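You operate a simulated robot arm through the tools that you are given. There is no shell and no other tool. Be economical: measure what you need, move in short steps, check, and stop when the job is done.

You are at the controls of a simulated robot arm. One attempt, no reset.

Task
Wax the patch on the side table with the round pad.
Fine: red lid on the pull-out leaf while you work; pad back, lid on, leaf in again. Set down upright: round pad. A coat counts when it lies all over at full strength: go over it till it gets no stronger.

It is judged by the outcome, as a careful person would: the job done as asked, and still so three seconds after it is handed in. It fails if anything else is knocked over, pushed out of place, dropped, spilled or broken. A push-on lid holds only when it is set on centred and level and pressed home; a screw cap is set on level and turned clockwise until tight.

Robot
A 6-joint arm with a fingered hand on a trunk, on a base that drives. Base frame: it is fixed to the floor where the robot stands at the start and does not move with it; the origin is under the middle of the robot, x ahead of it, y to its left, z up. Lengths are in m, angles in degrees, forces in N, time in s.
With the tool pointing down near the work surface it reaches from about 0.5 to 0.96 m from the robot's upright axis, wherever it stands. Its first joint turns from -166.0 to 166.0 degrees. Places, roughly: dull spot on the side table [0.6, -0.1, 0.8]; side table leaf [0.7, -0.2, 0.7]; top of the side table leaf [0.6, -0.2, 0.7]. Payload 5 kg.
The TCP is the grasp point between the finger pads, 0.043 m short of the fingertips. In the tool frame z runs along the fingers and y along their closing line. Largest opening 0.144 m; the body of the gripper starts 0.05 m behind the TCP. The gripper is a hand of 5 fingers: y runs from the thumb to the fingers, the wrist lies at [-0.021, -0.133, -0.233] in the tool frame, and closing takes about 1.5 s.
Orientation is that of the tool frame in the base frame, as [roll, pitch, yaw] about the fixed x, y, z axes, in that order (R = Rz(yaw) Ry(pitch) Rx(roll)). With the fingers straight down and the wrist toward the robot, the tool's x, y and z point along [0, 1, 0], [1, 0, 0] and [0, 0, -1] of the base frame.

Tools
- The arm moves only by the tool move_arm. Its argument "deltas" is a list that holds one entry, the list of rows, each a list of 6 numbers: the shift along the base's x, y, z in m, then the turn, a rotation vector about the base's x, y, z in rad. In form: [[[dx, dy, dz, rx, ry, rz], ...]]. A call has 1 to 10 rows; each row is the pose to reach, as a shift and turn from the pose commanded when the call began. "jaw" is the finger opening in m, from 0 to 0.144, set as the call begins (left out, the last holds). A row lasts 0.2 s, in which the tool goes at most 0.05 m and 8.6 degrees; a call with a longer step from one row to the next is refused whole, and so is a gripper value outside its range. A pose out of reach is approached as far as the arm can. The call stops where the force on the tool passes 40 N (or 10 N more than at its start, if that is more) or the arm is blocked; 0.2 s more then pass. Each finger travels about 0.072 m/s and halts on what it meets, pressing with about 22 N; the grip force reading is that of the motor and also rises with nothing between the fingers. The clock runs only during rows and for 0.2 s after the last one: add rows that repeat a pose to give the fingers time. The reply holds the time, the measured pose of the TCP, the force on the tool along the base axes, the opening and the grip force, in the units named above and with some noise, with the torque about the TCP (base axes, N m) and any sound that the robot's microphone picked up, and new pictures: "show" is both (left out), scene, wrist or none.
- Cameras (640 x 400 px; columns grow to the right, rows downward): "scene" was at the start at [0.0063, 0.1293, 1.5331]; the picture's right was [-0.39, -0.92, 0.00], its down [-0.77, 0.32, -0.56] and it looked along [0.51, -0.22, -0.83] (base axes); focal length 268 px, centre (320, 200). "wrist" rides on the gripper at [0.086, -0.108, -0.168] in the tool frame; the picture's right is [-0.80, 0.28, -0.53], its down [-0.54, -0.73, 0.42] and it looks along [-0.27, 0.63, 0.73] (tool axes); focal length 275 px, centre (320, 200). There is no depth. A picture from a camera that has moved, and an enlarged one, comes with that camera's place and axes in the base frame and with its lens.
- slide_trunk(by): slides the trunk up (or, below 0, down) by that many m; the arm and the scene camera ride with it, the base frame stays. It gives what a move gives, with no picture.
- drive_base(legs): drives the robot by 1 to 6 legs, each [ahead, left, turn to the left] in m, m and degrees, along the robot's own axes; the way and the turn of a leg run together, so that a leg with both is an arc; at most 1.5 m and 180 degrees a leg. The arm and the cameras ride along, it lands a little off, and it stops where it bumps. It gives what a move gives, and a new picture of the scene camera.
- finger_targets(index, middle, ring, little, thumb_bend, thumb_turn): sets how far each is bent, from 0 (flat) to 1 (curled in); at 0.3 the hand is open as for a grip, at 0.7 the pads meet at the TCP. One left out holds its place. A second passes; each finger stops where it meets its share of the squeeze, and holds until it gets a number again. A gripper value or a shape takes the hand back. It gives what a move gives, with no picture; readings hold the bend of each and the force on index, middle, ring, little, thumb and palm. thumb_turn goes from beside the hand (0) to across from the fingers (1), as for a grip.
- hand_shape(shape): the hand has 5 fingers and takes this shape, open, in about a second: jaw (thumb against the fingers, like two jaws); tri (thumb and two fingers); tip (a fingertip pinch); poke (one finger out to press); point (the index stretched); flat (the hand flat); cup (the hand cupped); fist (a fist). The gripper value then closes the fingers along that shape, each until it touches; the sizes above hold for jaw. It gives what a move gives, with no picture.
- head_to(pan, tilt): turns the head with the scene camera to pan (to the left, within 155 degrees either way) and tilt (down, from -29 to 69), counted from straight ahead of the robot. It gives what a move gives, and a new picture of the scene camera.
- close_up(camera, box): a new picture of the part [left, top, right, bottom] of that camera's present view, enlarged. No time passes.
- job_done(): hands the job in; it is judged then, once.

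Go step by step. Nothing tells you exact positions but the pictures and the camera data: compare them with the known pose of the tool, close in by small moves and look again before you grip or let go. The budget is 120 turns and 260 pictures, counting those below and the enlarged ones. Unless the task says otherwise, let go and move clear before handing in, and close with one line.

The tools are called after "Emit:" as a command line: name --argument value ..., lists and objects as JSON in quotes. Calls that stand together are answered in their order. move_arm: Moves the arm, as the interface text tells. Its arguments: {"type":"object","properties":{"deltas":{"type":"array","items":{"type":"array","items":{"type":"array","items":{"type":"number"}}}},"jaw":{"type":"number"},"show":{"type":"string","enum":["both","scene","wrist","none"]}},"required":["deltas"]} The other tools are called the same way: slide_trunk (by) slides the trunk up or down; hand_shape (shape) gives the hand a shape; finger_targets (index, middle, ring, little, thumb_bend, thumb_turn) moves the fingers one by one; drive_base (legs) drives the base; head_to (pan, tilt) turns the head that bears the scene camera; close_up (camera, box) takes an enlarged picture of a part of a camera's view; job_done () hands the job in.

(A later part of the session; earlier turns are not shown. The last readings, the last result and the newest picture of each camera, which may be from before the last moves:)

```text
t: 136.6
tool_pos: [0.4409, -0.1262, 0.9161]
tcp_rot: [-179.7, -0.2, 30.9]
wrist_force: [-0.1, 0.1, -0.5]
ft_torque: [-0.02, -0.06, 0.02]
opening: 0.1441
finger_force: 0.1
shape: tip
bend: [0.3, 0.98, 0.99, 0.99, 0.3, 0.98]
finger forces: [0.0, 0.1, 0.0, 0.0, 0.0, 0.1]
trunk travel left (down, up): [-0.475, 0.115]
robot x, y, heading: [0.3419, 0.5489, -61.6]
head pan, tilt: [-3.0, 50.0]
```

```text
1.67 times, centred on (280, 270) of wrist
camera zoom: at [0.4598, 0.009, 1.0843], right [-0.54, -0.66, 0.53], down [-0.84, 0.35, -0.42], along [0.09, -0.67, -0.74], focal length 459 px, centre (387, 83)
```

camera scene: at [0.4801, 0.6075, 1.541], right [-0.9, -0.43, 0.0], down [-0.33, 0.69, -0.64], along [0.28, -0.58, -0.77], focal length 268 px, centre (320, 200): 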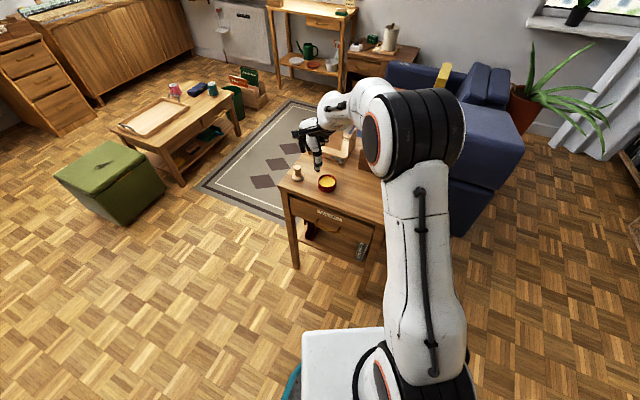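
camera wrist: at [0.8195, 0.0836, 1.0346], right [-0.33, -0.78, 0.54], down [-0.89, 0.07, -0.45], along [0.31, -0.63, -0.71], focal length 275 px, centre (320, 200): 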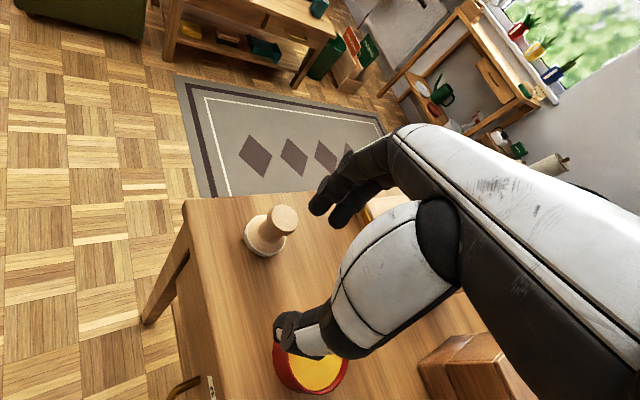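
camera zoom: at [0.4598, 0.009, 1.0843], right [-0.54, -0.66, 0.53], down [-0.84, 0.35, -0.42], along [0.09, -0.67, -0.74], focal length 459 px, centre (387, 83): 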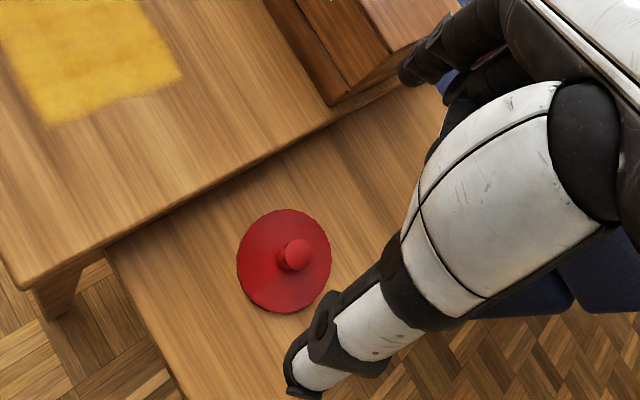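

The lid's knob is still at (0.420, -0.129). I lower round it to the same grip height as before and close.

Emit:
move_arm --deltas '[[[-0.0205, -0.003, -0.02, 0, 0, 0], [-0.0205, -0.003, -0.06, 0, 0, 0], [-0.0205, -0.003, -0.1, 0, 0, 0], [-0.0205, -0.003, -0.125, 0, 0, 0], [-0.0205, -0.003, -0.135, 0, 0, 0]]]' --jaw 0.08 --show "none"

Emit:
close_up --camera "wrist" --box '[200, 150, 400, 390]'

```text
t: 137.8
tool_pos: [0.4212, -0.1309, 0.7797]
tcp_rot: [-179.6, -0.2, 31.0]
wrist_force: [0.1, -0.1, -0.2]
ft_torque: [-0.02, -0.01, 0.03]
opening: 0.0803
finger_force: 0.1
shape: tip
bend: [0.73, 0.98, 0.99, 0.99, 0.67, 1.0]
finger forces: [0.0, 0.1, 0.0, 0.0, 0.0, 0.1]
trunk travel left (down, up): [-0.475, 0.115]
robot x, y, heading: [0.3383, 0.5497, -61.3]
head pan, tilt: [-3.0, 50.0]
```

```text
1.67 times, centred on (300, 270) of wrist
camera zoom: at [0.4395, 0.0054, 0.9497], right [-0.54, -0.66, 0.53], down [-0.84, 0.35, -0.42], along [0.09, -0.67, -0.74], focal length 459 px, centre (353, 83)
```

zoom: 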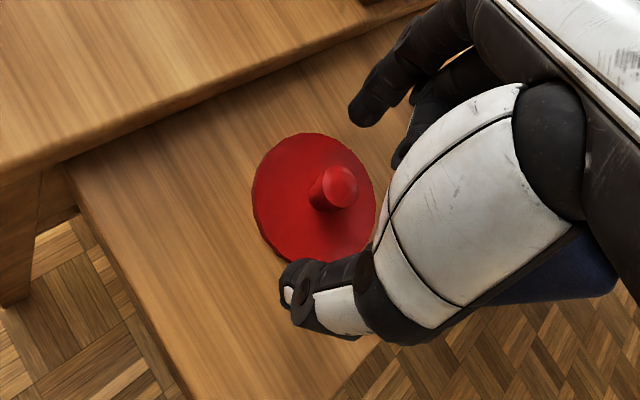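

Emit:
move_arm --deltas '[[[0, 0, 0, 0, 0, 0], [0, 0, 0, 0, 0, 0], [0, 0, 0, 0, 0, 0], [0, 0, 0, 0, 0, 0], [0, 0, 0, 0, 0, 0], [0, 0, 0, 0, 0, 0], [0, 0, 0, 0, 0, 0], [0, 0, 0.02, 0, 0, 0], [0, 0, 0.06, 0, 0, 0], [0, 0, 0.1, 0, 0, 0]]]' --jaw 0 --show "none"

Emit:
close_up --camera "wrist" --box '[200, 150, 400, 390]'

Emit:
close_up --camera "scene" --box '[340, 130, 420, 200]'

```text
t: 140.0
tool_pos: [0.4205, -0.1304, 0.8819]
tcp_rot: [-179.5, -0.3, 31.1]
wrist_force: [0.9, 0.3, -0.3]
ft_torque: [0.01, -0.01, 0.0]
opening: 0.0146
finger_force: 22.3
shape: tip
bend: [0.71, 1.0, 1.0, 1.0, 0.73, 1.0]
finger forces: [19.8, 0.0, 0.0, 0.0, 19.7, 0.0]
trunk travel left (down, up): [-0.475, 0.115]
robot x, y, heading: [0.3373, 0.5489, -61.5]
head pan, tilt: [-3.0, 50.0]
```

```text
1.67 times, centred on (300, 270) of wrist
camera zoom: at [0.4385, 0.0057, 1.0505], right [-0.54, -0.66, 0.53], down [-0.84, 0.35, -0.42], along [0.09, -0.67, -0.74], focal length 459 px, centre (353, 83)
```

zoom: 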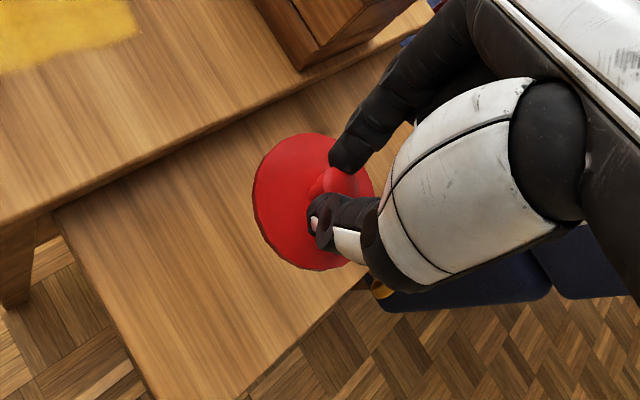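

```text
5.71 times, centred on (380, 165) of scene
camera zoom: at [0.4796, 0.6078, 1.541], right [-0.9, -0.43, 0.0], down [-0.33, 0.69, -0.64], along [0.28, -0.58, -0.77], focal length 1532 px, centre (-23, 400)
```

zoom: 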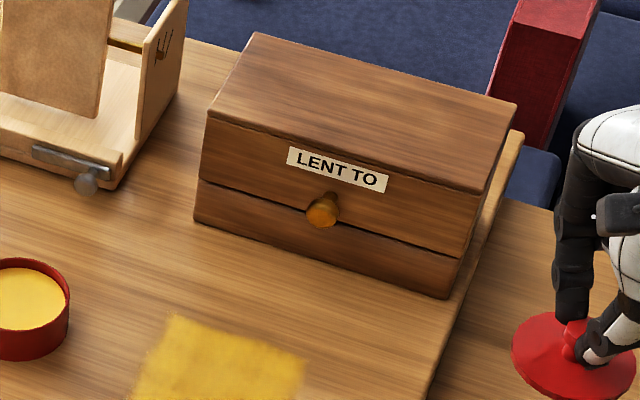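

The lid is held level, in the same spot of the grip. I carry it above the tin, back to the yaw at which it came off.

Emit:
move_arm --deltas '[[[0.02, 0.003, 0.025, 0, 0, 0.0], [0.065, 0.01, 0.03, 0, 0, 0.05], [0.11, 0.018, 0.03, 0, 0, 0.1], [0.155, 0.026, 0.03, 0, 0, 0.15], [0.2, 0.034, 0.03, 0, 0, 0.2], [0.245, 0.042, 0.03, 0, 0, 0.25], [0.29, 0.05, 0.03, 0, 0, 0.3], [0.325, 0.056, 0.02, 0, 0, 0.346], [0.352, 0.0605, -0.005, 0, 0, 0.346], [0.352, 0.0605, -0.02, 0, 0, 0.346]]]' --show "none"

Emit:
close_up --camera "wrist" --box '[200, 150, 400, 390]'

Emit:
close_up --camera "scene" --box '[290, 140, 360, 200]'

```text
t: 142.2
tool_pos: [0.7724, -0.071, 0.8598]
tcp_rot: [-179.7, -0.3, 50.7]
wrist_force: [0.7, 0.2, -0.1]
ft_torque: [0.0, 0.01, 0.02]
opening: 0.0146
finger_force: 21.6
shape: tip
bend: [0.71, 1.0, 1.0, 1.0, 0.73, 1.0]
finger forces: [19.6, 0.0, 0.0, 0.0, 19.5, 0.1]
trunk travel left (down, up): [-0.475, 0.115]
robot x, y, heading: [0.3377, 0.5457, -61.3]
head pan, tilt: [-3.0, 50.0]
```

```text
1.67 times, centred on (300, 270) of wrist
camera zoom: at [0.7435, 0.0628, 1.0288], right [-0.28, -0.8, 0.53], down [-0.91, 0.04, -0.42], along [0.31, -0.6, -0.74], focal length 459 px, centre (353, 83)
```

zoom: 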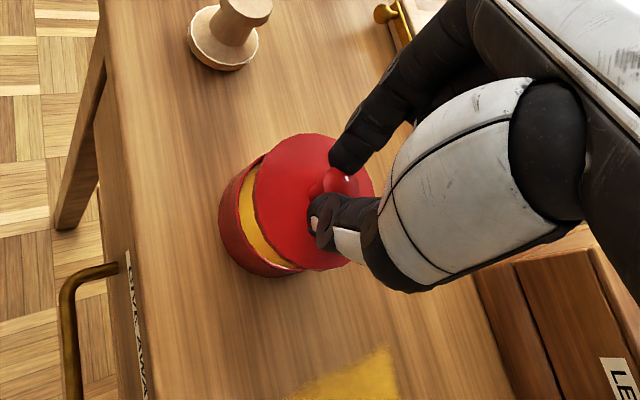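

```text
6.67 times, centred on (325, 170) of scene
camera zoom: at [0.4801, 0.6074, 1.541], right [-0.9, -0.43, 0.0], down [-0.33, 0.69, -0.64], along [0.28, -0.58, -0.77], focal length 1788 px, centre (287, 400)
```

zoom: 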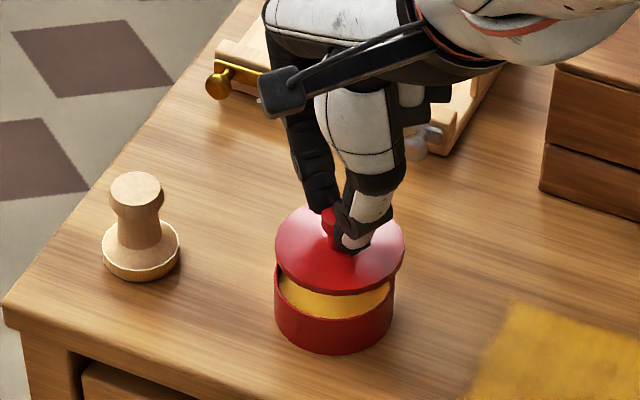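

The lid seems about 3 mm off to one side. I enlarge to measure.

Emit:
close_up --camera "scene" --box '[312, 162, 352, 197]'

Emit:
close_up --camera "wrist" --box '[250, 220, 350, 330]'

```text
11.43 times, centred on (332, 180) of scene
camera zoom: at [0.4801, 0.6074, 1.541], right [-0.9, -0.43, 0.0], down [-0.33, 0.69, -0.64], along [0.28, -0.58, -0.77], focal length 3065 px, centre (183, 434)
```

zoom: 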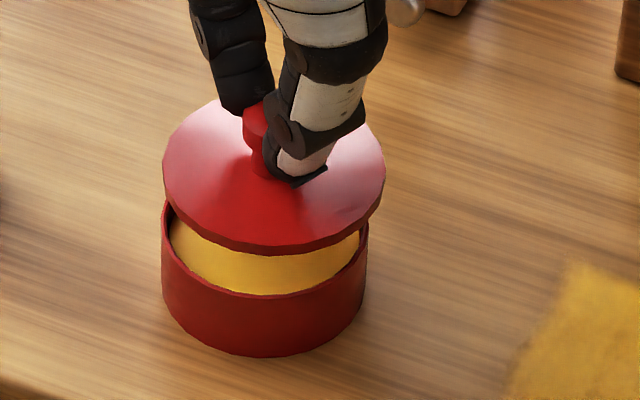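

```text
3.64 times, centred on (300, 275) of wrist
camera zoom: at [0.7435, 0.0628, 1.0288], right [-0.28, -0.8, 0.53], down [-0.91, 0.04, -0.42], along [0.31, -0.6, -0.74], focal length 1001 px, centre (393, -73)
```

zoom: 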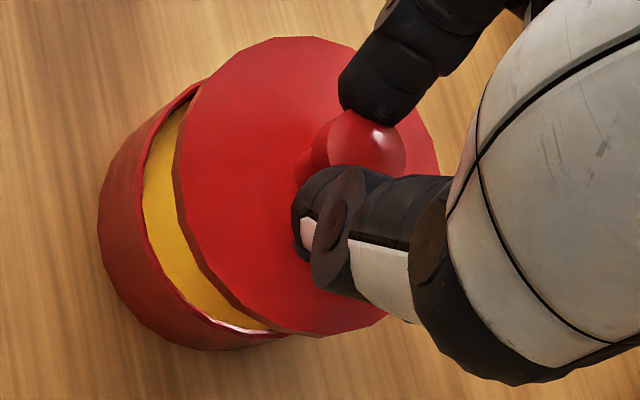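

I measure the lid about 2.5 mm off in x. I correct that, lower it onto the rim and look again.

Emit:
move_arm --deltas '[[[0.0022, 0.0012, 0, 0, 0, 0], [0.0022, 0.0012, -0.007, 0, 0, 0], [0.0022, 0.0012, -0.013, 0, 0, 0], [0.0022, 0.0012, -0.017, 0, 0, 0]]]' --show "none"

Emit:
close_up --camera "scene" --box '[312, 162, 352, 197]'

Emit:
close_up --camera "wrist" --box '[250, 220, 350, 330]'

```text
t: 143.2
tool_pos: [0.7757, -0.0686, 0.8439]
tcp_rot: [-179.8, -0.1, 50.8]
wrist_force: [-0.8, 0.4, -0.4]
ft_torque: [-0.02, 0.04, 0.0]
opening: 0.0142
finger_force: 21.5
shape: tip
bend: [0.71, 1.0, 1.0, 1.0, 0.73, 1.0]
finger forces: [19.6, 0.1, 0.0, 0.0, 19.6, 0.0]
trunk travel left (down, up): [-0.475, 0.115]
robot x, y, heading: [0.3394, 0.5501, -61.1]
head pan, tilt: [-3.0, 50.0]
```

```text
11.43 times, centred on (332, 180) of scene
camera zoom: at [0.4798, 0.6075, 1.541], right [-0.9, -0.43, 0.0], down [-0.33, 0.69, -0.64], along [0.28, -0.58, -0.77], focal length 3065 px, centre (183, 434)
```

zoom: 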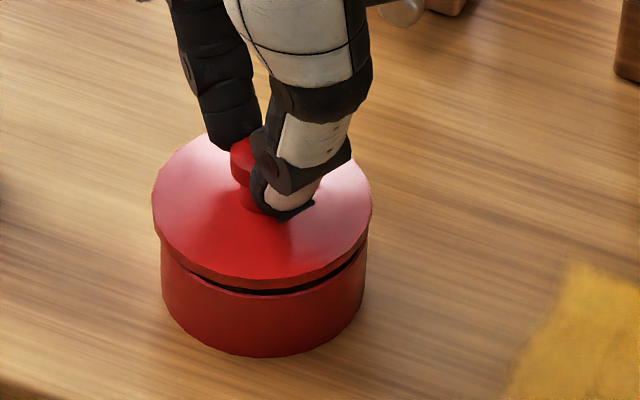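

```text
3.64 times, centred on (300, 275) of wrist
camera zoom: at [0.7467, 0.0646, 1.0125], right [-0.28, -0.8, 0.53], down [-0.91, 0.04, -0.42], along [0.31, -0.6, -0.74], focal length 1001 px, centre (393, -73)
```

zoom: 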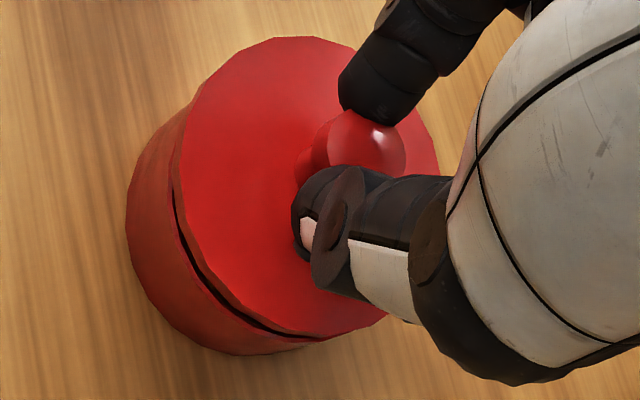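

Now it is within about 1 mm. I nudge it back that bit and lower onto the rim with a light press.

Emit:
move_arm --deltas '[[[-0.001, -0.0005, 0, 0, 0, 0], [-0.001, -0.0005, -0.003, 0, 0, 0], [-0.001, -0.0005, -0.006, 0, 0, 0], [-0.001, -0.0005, -0.008, 0, 0, 0], [-0.001, -0.0005, -0.009, 0, 0, 0]]]' --show "none"

Emit:
close_up --camera "scene" --box '[312, 162, 352, 197]'

Emit:
close_up --camera "wrist" --box '[250, 220, 350, 330]'

```text
t: 144.4
tool_pos: [0.7745, -0.0686, 0.838]
tcp_rot: [179.9, -0.1, 50.7]
wrist_force: [-1.8, 2.7, 29.5]
ft_torque: [0.12, 0.12, -0.01]
opening: 0.016
finger_force: 21.4
shape: tip
bend: [0.71, 1.0, 1.0, 1.0, 0.73, 1.0]
finger forces: [24.0, 0.1, 0.1, 0.0, 28.1, 0.0]
trunk travel left (down, up): [-0.475, 0.115]
robot x, y, heading: [0.3381, 0.5514, -61.4]
head pan, tilt: [-3.0, 50.0]
```

```text
11.43 times, centred on (332, 180) of scene
camera zoom: at [0.478, 0.61, 1.5415], right [-0.9, -0.43, 0.0], down [-0.33, 0.69, -0.64], along [0.28, -0.58, -0.76], focal length 3065 px, centre (183, 434)
```

zoom: 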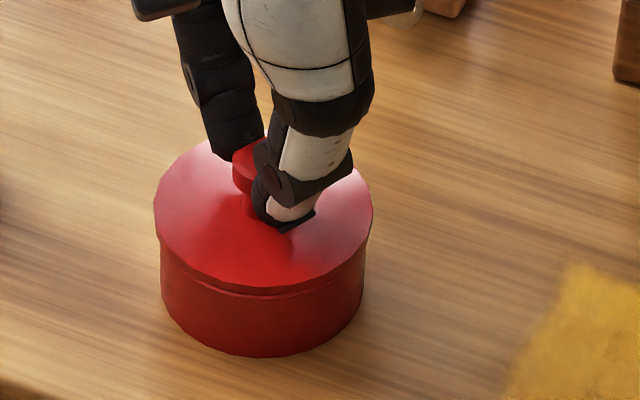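

```text
3.64 times, centred on (300, 275) of wrist
camera zoom: at [0.7454, 0.065, 1.0067], right [-0.29, -0.8, 0.53], down [-0.9, 0.04, -0.42], along [0.32, -0.6, -0.73], focal length 1001 px, centre (393, -73)
```

zoom: 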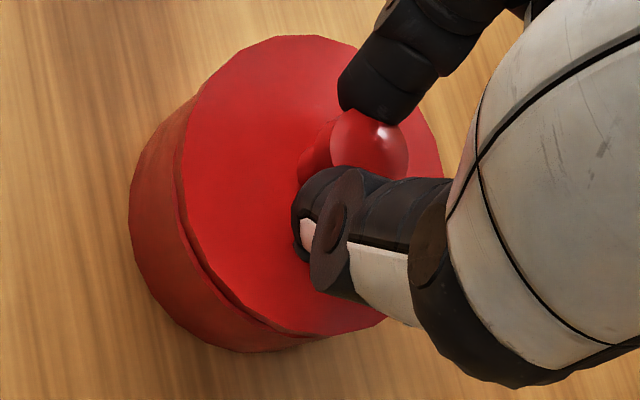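

The lid is centred on the tin with 29 N on it, but no snap was heard yet. I press a little harder.

Emit:
move_arm --deltas '[[[0, 0, -0.002, 0, 0, 0], [0, 0, -0.004, 0, 0, 0], [0, 0, -0.004, 0, 0, 0]]]' --show "none"

Emit:
close_up --camera "scene" --box '[312, 162, 352, 197]'

```text
t: 144.9
tool_pos: [0.7769, -0.0712, 0.8387]
tcp_rot: [179.6, 0.0, 50.7]
wrist_force: [-1.7, 2.0, 15.8]
ft_torque: [0.08, 0.0, -0.03]
opening: 0.016
finger_force: 21.9
shape: tip
bend: [0.71, 1.0, 1.0, 1.0, 0.74, 1.0]
finger forces: [22.8, 0.1, 0.0, 0.1, 24.8, 0.1]
trunk travel left (down, up): [-0.475, 0.115]
robot x, y, heading: [0.3364, 0.5512, -61.3]
head pan, tilt: [-3.0, 50.0]
stopped in row 2: the force on the tool passed its limit at 42 N (the readings are from after the stop); the commanded pose is now the measured one
```

```text
11.43 times, centred on (332, 180) of scene
camera zoom: at [0.4785, 0.6093, 1.5408], right [-0.9, -0.43, 0.0], down [-0.33, 0.69, -0.64], along [0.28, -0.58, -0.77], focal length 3065 px, centre (183, 434)
```

zoom: 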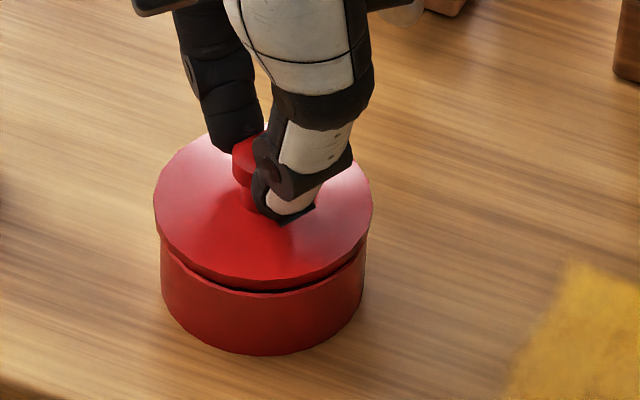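

The press stopped at 42 N without a snap, and a thin gap shows at the front. I let go to see how the lid sits by itself.

Emit:
move_arm --deltas '[[[0, 0, -0.001, 0, 0, 0], [0, 0, -0.001, 0, 0, 0], [0, 0, -0.001, 0, 0, 0], [0, 0, -0.001, 0, 0, 0], [0, 0, 0, 0, 0, 0], [0, 0, 0, 0, 0, 0], [0, 0, 0.03, 0, 0, 0], [0, 0, 0.06, 0, 0, 0]]]' --jaw 0.1 --show "none"

Emit:
close_up --camera "scene" --box '[312, 162, 352, 197]'

Emit:
close_up --camera "wrist" --box '[220, 200, 340, 330]'

```text
t: 146.7
tool_pos: [0.7746, -0.0705, 0.8983]
tcp_rot: [179.9, -0.1, 50.6]
wrist_force: [-0.3, 0.6, 0.5]
ft_torque: [-0.02, 0.02, -0.01]
opening: 0.0996
finger_force: 0.0
shape: tip
bend: [0.28, 0.98, 0.99, 0.99, 0.6, 0.99]
finger forces: [0.0, 0.0, 0.0, 0.0, 0.0, 0.0]
trunk travel left (down, up): [-0.475, 0.115]
robot x, y, heading: [0.3392, 0.551, -61.2]
head pan, tilt: [-3.0, 50.0]
```

```text
11.43 times, centred on (332, 180) of scene
camera zoom: at [0.4795, 0.6079, 1.541], right [-0.9, -0.43, 0.0], down [-0.33, 0.69, -0.64], along [0.28, -0.58, -0.77], focal length 3065 px, centre (183, 434)
```

zoom: 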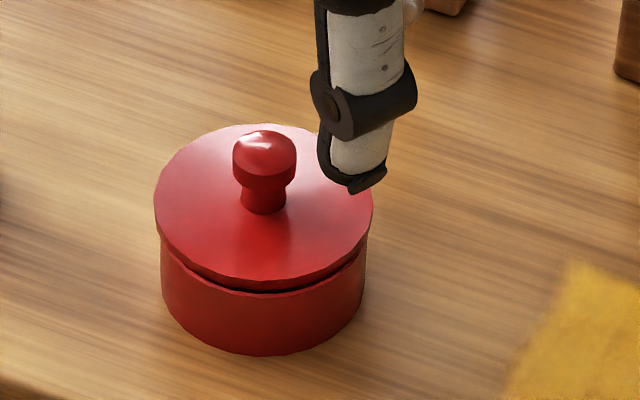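

```text
3.08 times, centred on (280, 265) of wrist
camera zoom: at [0.7455, 0.0636, 1.0649], right [-0.29, -0.8, 0.53], down [-0.9, 0.04, -0.42], along [0.32, -0.6, -0.73], focal length 847 px, centre (443, 0)
```

zoom: 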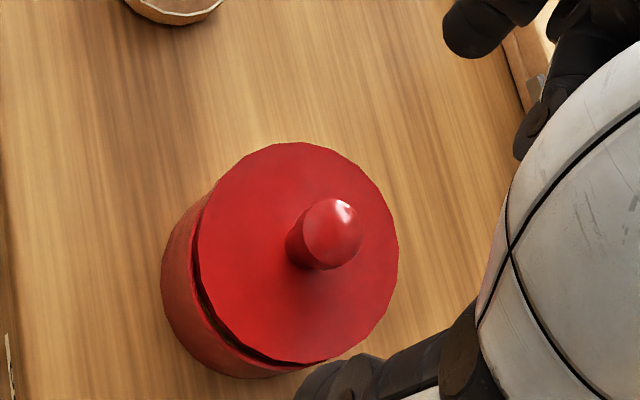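

The lid is centred but rides up slightly on the near side. I press it down evenly with thumb and index straddling the knob, on the lid's top.

Emit:
move_arm --deltas '[[[0, 0, -0.01, 0, 0, 0], [0, 0, -0.02, 0, 0, 0], [0, 0, -0.03, 0, 0, 0], [0, 0, -0.04, 0, 0, 0], [0, 0, -0.05, 0, 0, 0], [0, 0, -0.054, 0, 0, 0]]]' --jaw 0.055 --show "none"

Emit:
close_up --camera "scene" --box '[312, 157, 352, 197]'

Emit:
close_up --camera "wrist" --box '[220, 200, 340, 330]'

```text
t: 148.1
tool_pos: [0.7753, -0.0714, 0.8406]
tcp_rot: [179.9, -0.1, 50.7]
wrist_force: [-0.2, -0.2, 0.1]
ft_torque: [-0.04, 0.01, -0.01]
opening: 0.056
finger_force: 0.1
shape: tip
bend: [0.73, 0.98, 0.99, 0.99, 0.73, 1.0]
finger forces: [0.0, 0.1, 0.0, 0.0, 0.0, 0.0]
trunk travel left (down, up): [-0.475, 0.115]
robot x, y, heading: [0.3371, 0.5506, -61.5]
head pan, tilt: [-3.0, 50.0]
```

```text
10.00 times, centred on (332, 177) of scene
camera zoom: at [0.4798, 0.6075, 1.541], right [-0.9, -0.43, 0.0], down [-0.33, 0.69, -0.64], along [0.28, -0.58, -0.77], focal length 2682 px, centre (200, 430)
```

zoom: 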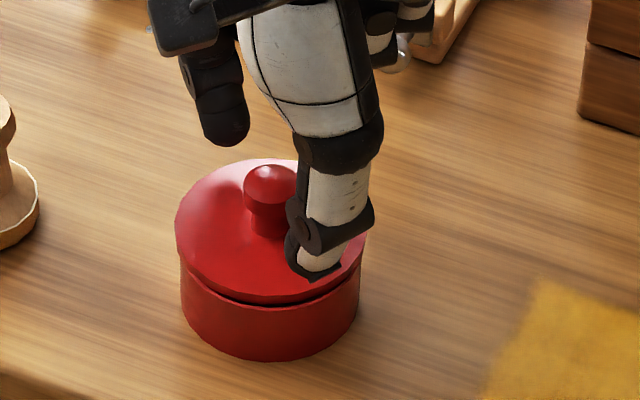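

```text
3.08 times, centred on (280, 265) of wrist
camera zoom: at [0.7464, 0.063, 1.0093], right [-0.29, -0.8, 0.53], down [-0.9, 0.04, -0.42], along [0.32, -0.6, -0.73], focal length 847 px, centre (443, 0)
```

zoom: 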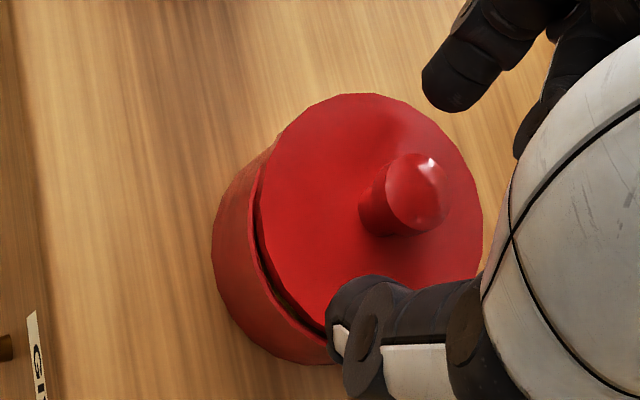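

In this opening only the thumb is over the lid. I rise, close three fingers into a blunt tip, and press on the knob's top instead.

Emit:
move_arm --deltas '[[[0, 0, 0.03, 0, 0, 0], [0, 0, 0.06, 0, 0, 0], [0, 0, 0.07, 0, 0, 0]]]' --show "none"

Emit:
hand_shape --shape "tri"

Emit:
move_arm --deltas '[[[0.001, 0.003, 0, 0, 0, 0], [0.001, 0.003, 0, 0, 0, 0], [0.001, 0.003, 0, 0, 0, 0], [0.001, 0.003, 0, 0, 0, 0], [0.001, 0.003, 0, 0, 0, 0], [0.001, 0.003, 0, 0, 0, 0], [0.001, 0.003, 0, 0, 0, 0], [0.001, 0.003, -0.01, 0, 0, 0], [0.001, 0.003, -0.02, 0, 0, 0]]]' --jaw 0 --show "none"

Emit:
close_up --camera "scene" --box '[312, 152, 352, 197]'

Emit:
close_up --camera "wrist" --box '[220, 200, 340, 330]'

```text
t: 148.9
tool_pos: [0.7775, -0.0706, 0.9129]
tcp_rot: [179.9, -0.2, 50.6]
wrist_force: [0.8, -0.2, 0.1]
ft_torque: [-0.05, -0.03, 0.02]
opening: 0.0561
finger_force: 0.0
shape: tip
bend: [0.73, 0.98, 0.99, 0.99, 0.73, 1.0]
finger forces: [0.0, 0.0, 0.1, 0.1, 0.1, 0.1]
trunk travel left (down, up): [-0.475, 0.115]
robot x, y, heading: [0.336, 0.5497, -61.4]
head pan, tilt: [-3.0, 50.0]
```

```text
t: 149.8
tool_pos: [0.7756, -0.0704, 0.9109]
tcp_rot: [179.8, -0.1, 50.8]
wrist_force: [0.5, 0.3, -0.6]
ft_torque: [-0.01, 0.01, 0.03]
opening: 0.1437
finger_force: 0.1
shape: tri
bend: [0.3, 0.3, 0.99, 0.99, 0.3, 0.98]
finger forces: [0.1, 0.0, 0.0, 0.1, 0.0, 0.1]
trunk travel left (down, up): [-0.475, 0.115]
robot x, y, heading: [0.3415, 0.55, -61.3]
head pan, tilt: [-3.0, 50.0]
```

```text
t: 151.8
tool_pos: [0.7766, -0.0692, 0.892]
tcp_rot: [179.9, -0.1, 50.8]
wrist_force: [0.2, 1.5, 0.6]
ft_torque: [-0.02, 0.04, 0.0]
opening: 0.0
finger_force: 21.6
shape: tri
bend: [0.7, 0.7, 1.0, 1.0, 0.59, 1.0]
finger forces: [0.0, 0.0, 0.1, 0.0, 0.0, 0.0]
trunk travel left (down, up): [-0.475, 0.115]
robot x, y, heading: [0.3385, 0.5483, -61.2]
head pan, tilt: [-3.0, 50.0]
```

```text
8.89 times, centred on (332, 174) of scene
camera zoom: at [0.4798, 0.6075, 1.541], right [-0.9, -0.43, 0.0], down [-0.33, 0.69, -0.64], along [0.28, -0.58, -0.77], focal length 2384 px, centre (213, 427)
```

zoom: 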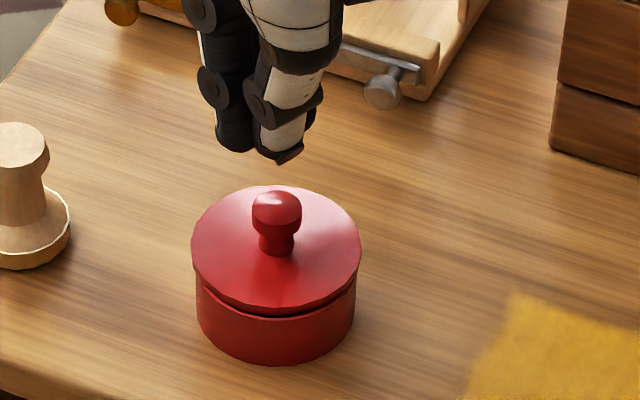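

```text
3.08 times, centred on (280, 265) of wrist
camera zoom: at [0.7475, 0.0658, 1.0598], right [-0.29, -0.8, 0.53], down [-0.9, 0.04, -0.42], along [0.32, -0.6, -0.73], focal length 847 px, centre (443, 0)
```

zoom: 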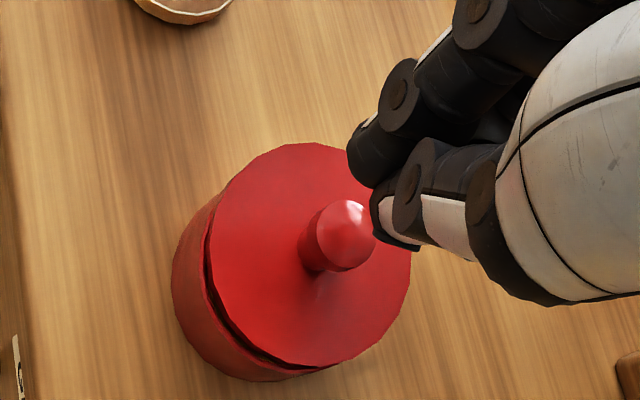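

The closed tip must move about 6 mm to be over the knob. I correct and lower until it touches.

Emit:
move_arm --deltas '[[[-0.005, -0.003, 0, 0, 0, 0], [-0.005, -0.003, -0.01, 0, 0, 0], [-0.005, -0.003, -0.016, 0, 0, 0]]]' --show "none"

Emit:
close_up --camera "scene" --box '[312, 152, 352, 197]'

Emit:
close_up --camera "wrist" --box '[220, 200, 340, 330]'

```text
t: 152.6
tool_pos: [0.7726, -0.0727, 0.8768]
tcp_rot: [179.9, -0.1, 50.8]
wrist_force: [0.7, 0.3, -0.1]
ft_torque: [0.02, -0.02, 0.0]
opening: 0.0002
finger_force: 22.2
shape: tri
bend: [0.7, 0.7, 1.0, 1.0, 0.59, 1.0]
finger forces: [0.0, 0.0, 0.0, 0.0, 0.1, 0.0]
trunk travel left (down, up): [-0.475, 0.115]
robot x, y, heading: [0.3353, 0.5474, -61.6]
head pan, tilt: [-3.0, 50.0]
```

```text
8.89 times, centred on (332, 174) of scene
camera zoom: at [0.4798, 0.6075, 1.541], right [-0.9, -0.43, 0.0], down [-0.33, 0.69, -0.64], along [0.28, -0.58, -0.77], focal length 2384 px, centre (213, 427)
```

zoom: 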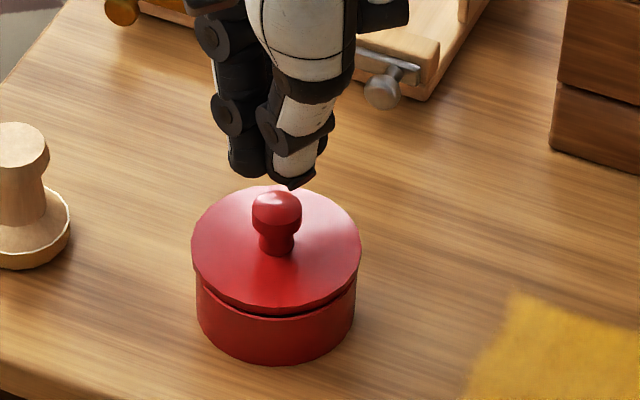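

```text
3.08 times, centred on (280, 265) of wrist
camera zoom: at [0.7429, 0.0627, 1.0441], right [-0.29, -0.8, 0.53], down [-0.9, 0.04, -0.42], along [0.32, -0.6, -0.73], focal length 847 px, centre (443, 0)
```

zoom: 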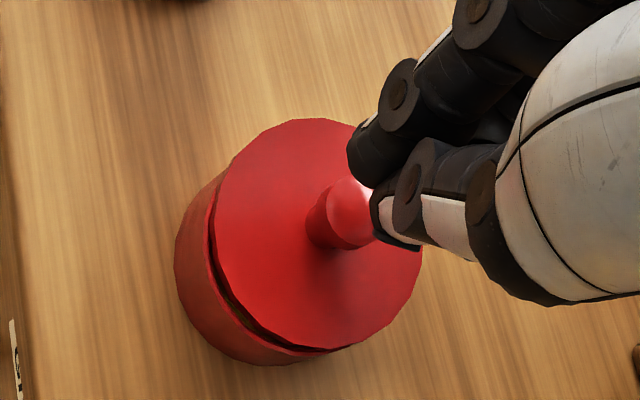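

Emit:
move_arm --deltas '[[[0.0005, 0.0035, -0.004, 0, 0, 0], [0.0005, 0.0035, -0.008, 0, 0, 0], [0.0005, 0.0035, -0.011, 0, 0, 0]]]' --show "none"

Emit:
close_up --camera "scene" --box '[312, 152, 352, 197]'

Emit:
close_up --camera "wrist" --box '[220, 200, 340, 330]'

```text
t: 153.4
tool_pos: [0.7724, -0.0684, 0.8643]
tcp_rot: [179.9, 0.0, 50.7]
wrist_force: [0.5, -0.1, 0.1]
ft_torque: [-0.01, 0.01, 0.0]
opening: 0.0
finger_force: 21.8
shape: tri
bend: [0.7, 0.7, 1.0, 1.0, 0.59, 1.0]
finger forces: [0.0, 0.0, 0.1, 0.0, 0.0, 0.0]
trunk travel left (down, up): [-0.475, 0.115]
robot x, y, heading: [0.3348, 0.5481, -61.3]
head pan, tilt: [-3.0, 50.0]
```

```text
8.89 times, centred on (332, 174) of scene
camera zoom: at [0.4797, 0.6075, 1.541], right [-0.9, -0.43, 0.0], down [-0.33, 0.69, -0.64], along [0.28, -0.58, -0.77], focal length 2384 px, centre (213, 427)
```

zoom: 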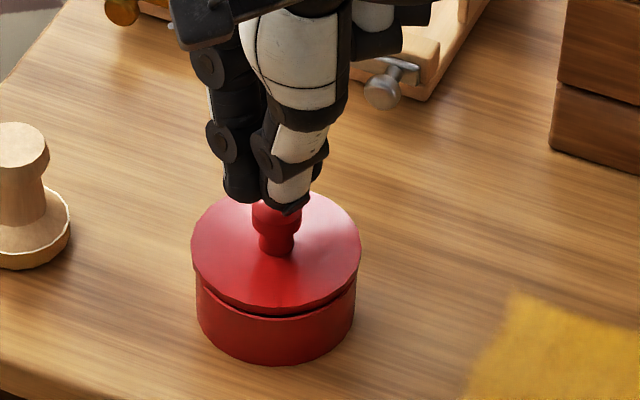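

```text
3.08 times, centred on (280, 265) of wrist
camera zoom: at [0.7431, 0.067, 1.0328], right [-0.29, -0.8, 0.53], down [-0.9, 0.04, -0.42], along [0.32, -0.6, -0.73], focal length 847 px, centre (443, 0)
```

zoom: 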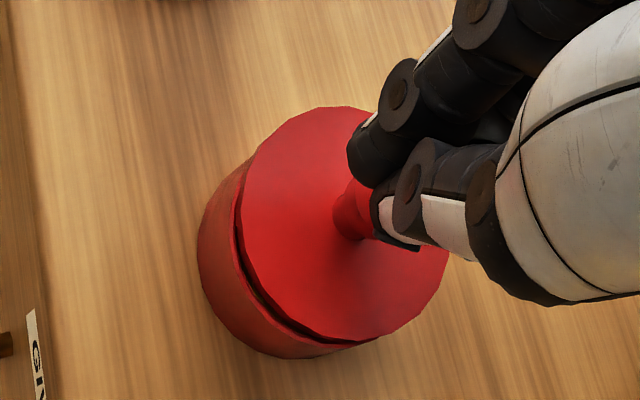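

The tip is just over the knob. I shift 2 mm and press down.

Emit:
move_arm --deltas '[[[-0.002, -0.001, -0.003, 0, 0, 0], [-0.002, -0.001, -0.006, 0, 0, 0], [-0.002, -0.001, -0.009, 0, 0, 0], [-0.002, -0.001, -0.011, 0, 0, 0]]]' --show "none"

Emit:
close_up --camera "scene" --box '[312, 152, 352, 197]'

```text
t: 154.4
tool_pos: [0.7712, -0.0687, 0.8543]
tcp_rot: [179.9, 0.0, 50.7]
wrist_force: [-0.3, -0.3, -0.5]
ft_torque: [0.01, 0.03, -0.05]
opening: 0.0001
finger_force: 22.2
shape: tri
bend: [0.7, 0.7, 1.0, 1.0, 0.59, 1.0]
finger forces: [0.1, 0.1, 0.0, 0.0, 0.1, 0.0]
trunk travel left (down, up): [-0.475, 0.115]
robot x, y, heading: [0.3351, 0.549, -61.2]
head pan, tilt: [-3.0, 50.0]
```

```text
8.89 times, centred on (332, 174) of scene
camera zoom: at [0.4797, 0.6076, 1.541], right [-0.9, -0.43, 0.0], down [-0.33, 0.69, -0.64], along [0.28, -0.58, -0.77], focal length 2384 px, centre (213, 427)
```

zoom: 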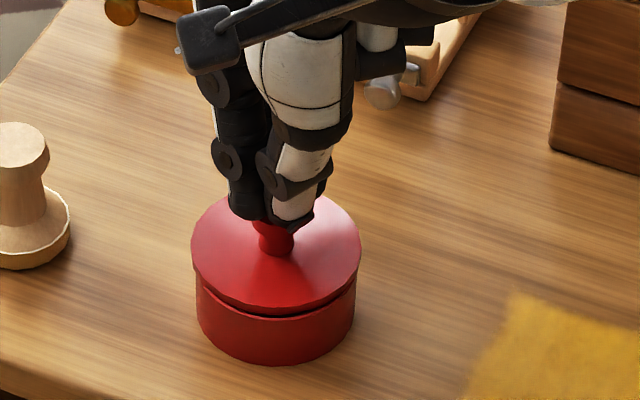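

Emit:
close_up --camera "wrist" --box '[260, 220, 340, 310]'

Emit:
close_up --camera "scene" --box '[320, 164, 344, 188]'

```text
4.44 times, centred on (300, 265) of wrist
camera zoom: at [0.7414, 0.0656, 1.0219], right [-0.29, -0.8, 0.53], down [-0.9, 0.04, -0.42], along [0.32, -0.6, -0.73], focal length 1224 px, centre (409, -89)
```

zoom: 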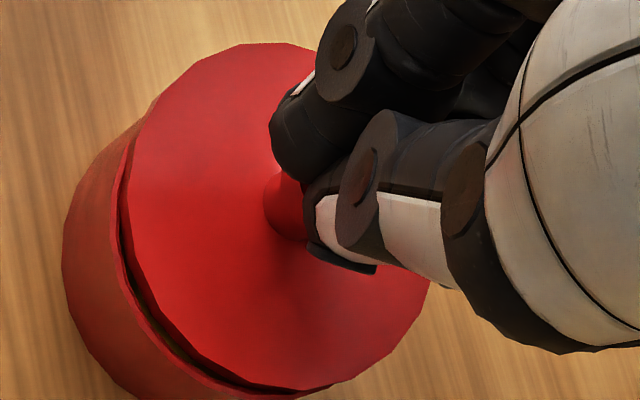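

```text
16.00 times, centred on (332, 176) of scene
camera zoom: at [0.4797, 0.6076, 1.541], right [-0.9, -0.43, 0.0], down [-0.33, 0.69, -0.64], along [0.28, -0.58, -0.77], focal length 4291 px, centre (128, 584)
```

zoom: 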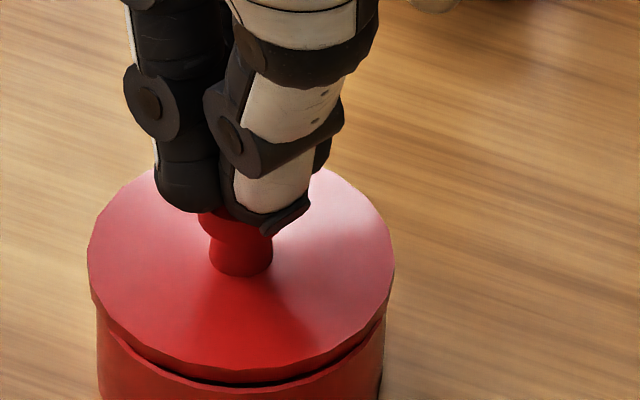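

Emit:
move_arm --deltas '[[[0, 0, -0.002, 0, 0, 0], [0, 0, -0.004, 0, 0, 0], [0, 0, -0.006, 0, 0, 0]]]' --show "none"

Emit:
close_up --camera "scene" --box '[316, 160, 350, 195]'

```text
t: 155.2
tool_pos: [0.7708, -0.0692, 0.8517]
tcp_rot: [179.5, 0.0, 50.5]
wrist_force: [2.7, -1.5, 22.8]
ft_torque: [-0.2, 0.0, 0.04]
opening: 0.0001
finger_force: 21.7
shape: tri
bend: [0.7, 0.7, 1.0, 1.0, 0.59, 1.0]
finger forces: [0.0, 34.8, 0.0, 0.1, 0.0, 0.0]
trunk travel left (down, up): [-0.475, 0.115]
robot x, y, heading: [0.3378, 0.5474, -61.6]
head pan, tilt: [-3.0, 50.0]
```

```text
11.43 times, centred on (333, 178) of scene
camera zoom: at [0.4789, 0.609, 1.5414], right [-0.9, -0.43, 0.0], down [-0.33, 0.69, -0.64], along [0.28, -0.58, -0.77], focal length 3065 px, centre (171, 457)
```

zoom: 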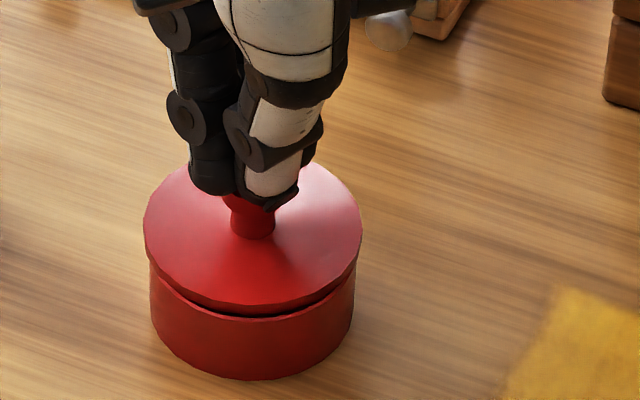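

Only the middle finger bears on the knob and the near gap stays. The pinch grip had pushed it level, so I go back to that and press harder in stages.

Emit:
move_arm --deltas '[[[0, 0, 0.02, 0, 0, 0], [0.002, 0, 0.05, 0, 0, 0], [0.0035, -0.0005, 0.055, 0, 0, 0]]]' --show "none"

Emit:
hand_shape --shape "tip"

Emit:
move_arm --deltas '[[[0, 0, 0, 0, 0, 0], [0, 0, 0, 0, 0, 0], [0, 0, 0, 0, 0, 0], [0, 0, 0, 0, 0, 0]]]' --jaw 0.08 --show "none"

Emit:
close_up --camera "wrist" --box '[220, 200, 340, 330]'

Emit:
close_up --camera "scene" --box '[312, 157, 352, 197]'

```text
t: 156.0
tool_pos: [0.774, -0.0692, 0.9023]
tcp_rot: [-180.0, -0.2, 50.7]
wrist_force: [0.4, -0.6, 0.8]
ft_torque: [-0.03, -0.01, 0.02]
opening: 0.0001
finger_force: 22.2
shape: tri
bend: [0.7, 0.7, 1.0, 1.0, 0.59, 1.0]
finger forces: [0.1, 0.0, 0.0, 0.0, 0.0, 0.1]
trunk travel left (down, up): [-0.475, 0.115]
robot x, y, heading: [0.3386, 0.552, -61.3]
head pan, tilt: [-3.0, 50.0]
```

```text
t: 156.9
tool_pos: [0.7745, -0.0703, 0.9022]
tcp_rot: [179.8, -0.1, 50.7]
wrist_force: [0.3, 0.5, -0.8]
ft_torque: [0.0, 0.01, -0.03]
opening: 0.1437
finger_force: 0.0
shape: tip
bend: [0.3, 0.98, 0.99, 0.99, 0.3, 0.98]
finger forces: [0.1, 0.1, 0.0, 0.0, 0.0, 0.0]
trunk travel left (down, up): [-0.475, 0.115]
robot x, y, heading: [0.3387, 0.548, -61.3]
head pan, tilt: [-3.0, 50.0]
```

```text
t: 157.9
tool_pos: [0.7749, -0.0701, 0.9024]
tcp_rot: [179.9, 0.0, 50.7]
wrist_force: [-0.6, 0.2, -0.8]
ft_torque: [-0.01, 0.0, -0.03]
opening: 0.0807
finger_force: 0.1
shape: tip
bend: [0.73, 0.98, 0.99, 0.99, 0.67, 1.0]
finger forces: [0.1, 0.1, 0.1, 0.0, 0.0, 0.1]
trunk travel left (down, up): [-0.475, 0.115]
robot x, y, heading: [0.3396, 0.5509, -61.4]
head pan, tilt: [-3.0, 50.0]
```

```text
3.08 times, centred on (280, 265) of wrist
camera zoom: at [0.7452, 0.0652, 1.0707], right [-0.29, -0.8, 0.53], down [-0.9, 0.04, -0.42], along [0.32, -0.6, -0.73], focal length 847 px, centre (443, 0)
```

zoom: 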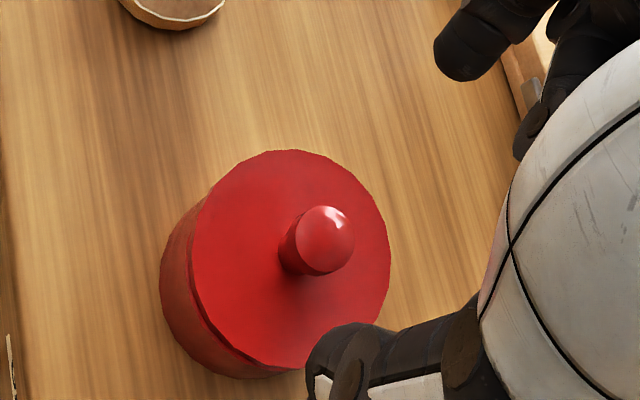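

```text
10.00 times, centred on (332, 177) of scene
camera zoom: at [0.4797, 0.6076, 1.541], right [-0.9, -0.43, 0.0], down [-0.33, 0.69, -0.64], along [0.28, -0.58, -0.77], focal length 2682 px, centre (200, 430)
```

zoom: 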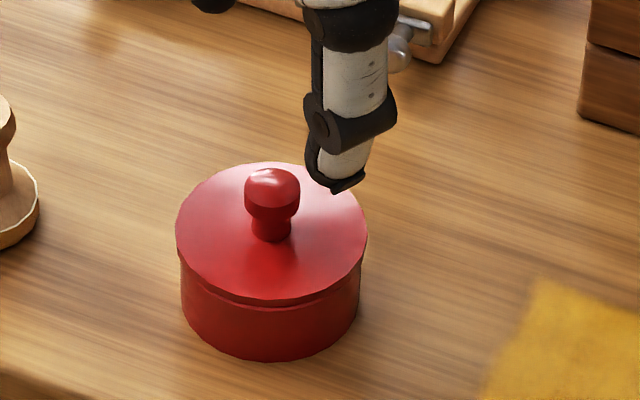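

With the hand off, the lid has settled level and centred. I press on the knob's top with the closed pinch, aiming the index tip at it.

Emit:
move_arm --deltas '[[[-0.004, 0.003, 0, 0, 0, 0], [-0.004, 0.003, 0, 0, 0, 0], [-0.004, 0.003, 0, 0, 0, 0], [-0.004, 0.003, 0, 0, 0, 0], [-0.004, 0.003, 0, 0, 0, 0], [-0.004, 0.003, -0.015, 0, 0, 0], [-0.004, 0.003, -0.03, 0, 0, 0], [-0.004, 0.003, -0.036, 0, 0, 0]]]' --jaw 0 --show "none"

Emit:
close_up --camera "wrist" --box '[250, 220, 350, 320]'

Emit:
close_up --camera "scene" --box '[316, 160, 350, 195]'

```text
t: 159.7
tool_pos: [0.7701, -0.0648, 0.8663]
tcp_rot: [179.9, -0.1, 50.7]
wrist_force: [0.9, 0.1, -1.0]
ft_torque: [0.01, 0.02, 0.0]
opening: 0.0
finger_force: 21.7
shape: tip
bend: [0.7, 1.0, 1.0, 1.0, 0.6, 1.0]
finger forces: [0.0, 0.0, 0.0, 0.1, 0.0, 0.0]
trunk travel left (down, up): [-0.475, 0.115]
robot x, y, heading: [0.3374, 0.5432, -61.2]
head pan, tilt: [-3.0, 50.0]
```

```text
4.00 times, centred on (300, 270) of wrist
camera zoom: at [0.7417, 0.0688, 1.0345], right [-0.29, -0.8, 0.53], down [-0.9, 0.04, -0.42], along [0.32, -0.6, -0.73], focal length 1101 px, centre (400, -80)
```

zoom: 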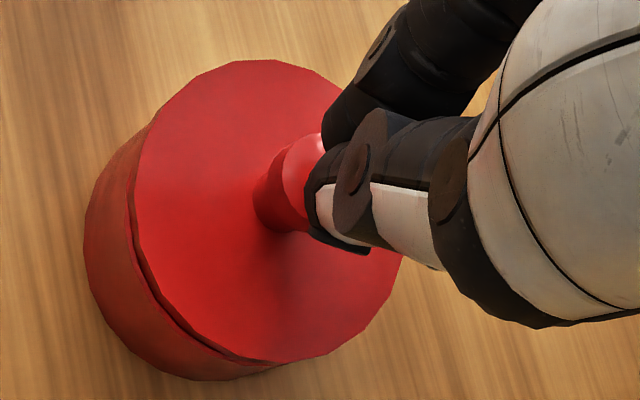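

```text
11.43 times, centred on (333, 178) of scene
camera zoom: at [0.4798, 0.6075, 1.541], right [-0.9, -0.43, 0.0], down [-0.33, 0.69, -0.64], along [0.28, -0.58, -0.77], focal length 3065 px, centre (171, 457)
```

zoom: 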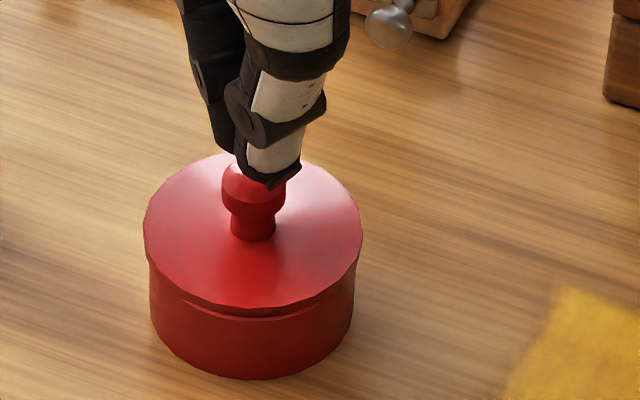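

Emit:
move_arm --deltas '[[[0.001, -0.006, -0.004, 0, 0, 0], [0.001, -0.006, -0.008, 0, 0, 0], [0.001, -0.006, -0.011, 0, 0, 0], [0.001, -0.006, -0.014, 0, 0, 0], [0.001, -0.006, -0.016, 0, 0, 0]]]' --show "none"

Emit:
close_up --camera "scene" --box '[316, 160, 350, 195]'

```text
t: 160.9
tool_pos: [0.7707, -0.0722, 0.8513]
tcp_rot: [179.8, -0.1, 50.6]
wrist_force: [-0.4, -0.4, 3.3]
ft_torque: [-0.03, 0.0, -0.01]
opening: 0.0001
finger_force: 22.3
shape: tip
bend: [0.7, 1.0, 1.0, 1.0, 0.6, 1.0]
finger forces: [0.0, 0.1, 0.1, 0.0, 0.1, 0.1]
trunk travel left (down, up): [-0.475, 0.115]
robot x, y, heading: [0.3365, 0.5473, -61.3]
head pan, tilt: [-3.0, 50.0]
```

```text
11.43 times, centred on (333, 178) of scene
camera zoom: at [0.4796, 0.6077, 1.5411], right [-0.9, -0.43, 0.0], down [-0.33, 0.69, -0.64], along [0.28, -0.58, -0.77], focal length 3065 px, centre (171, 457)
```

zoom: 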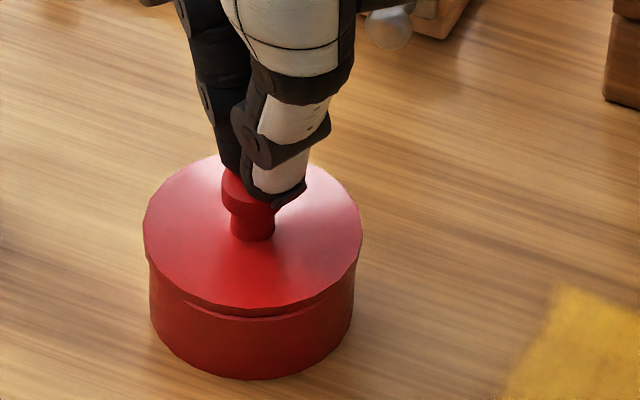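

Emit:
move_arm --deltas '[[[0, 0, 0.008, 0, 0, 0], [0.0035, 0.001, 0.006, 0, 0, 0], [0.0035, 0.001, 0.0, 0, 0, 0], [0.0035, 0.001, -0.003, 0, 0, 0], [0.0035, 0.001, -0.005, 0, 0, 0]]]' --show "none"

Emit:
close_up --camera "scene" --box '[316, 160, 350, 195]'

```text
t: 162.1
tool_pos: [0.7745, -0.0717, 0.8508]
tcp_rot: [179.6, 0.0, 50.6]
wrist_force: [-1.6, 3.6, 23.9]
ft_torque: [0.14, 0.07, 0.03]
opening: 0.0
finger_force: 22.1
shape: tip
bend: [0.7, 1.0, 1.0, 1.0, 0.6, 1.0]
finger forces: [0.1, 0.1, 0.0, 0.0, 0.1, 0.1]
trunk travel left (down, up): [-0.475, 0.115]
robot x, y, heading: [0.3364, 0.5495, -61.3]
head pan, tilt: [-3.0, 50.0]
heard: snap
```

```text
11.43 times, centred on (333, 178) of scene
camera zoom: at [0.4784, 0.6096, 1.5415], right [-0.9, -0.43, 0.0], down [-0.33, 0.69, -0.64], along [0.28, -0.58, -0.77], focal length 3065 px, centre (171, 457)
```

zoom: 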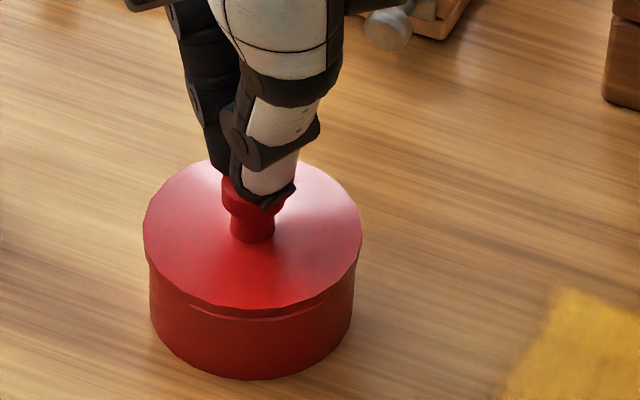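

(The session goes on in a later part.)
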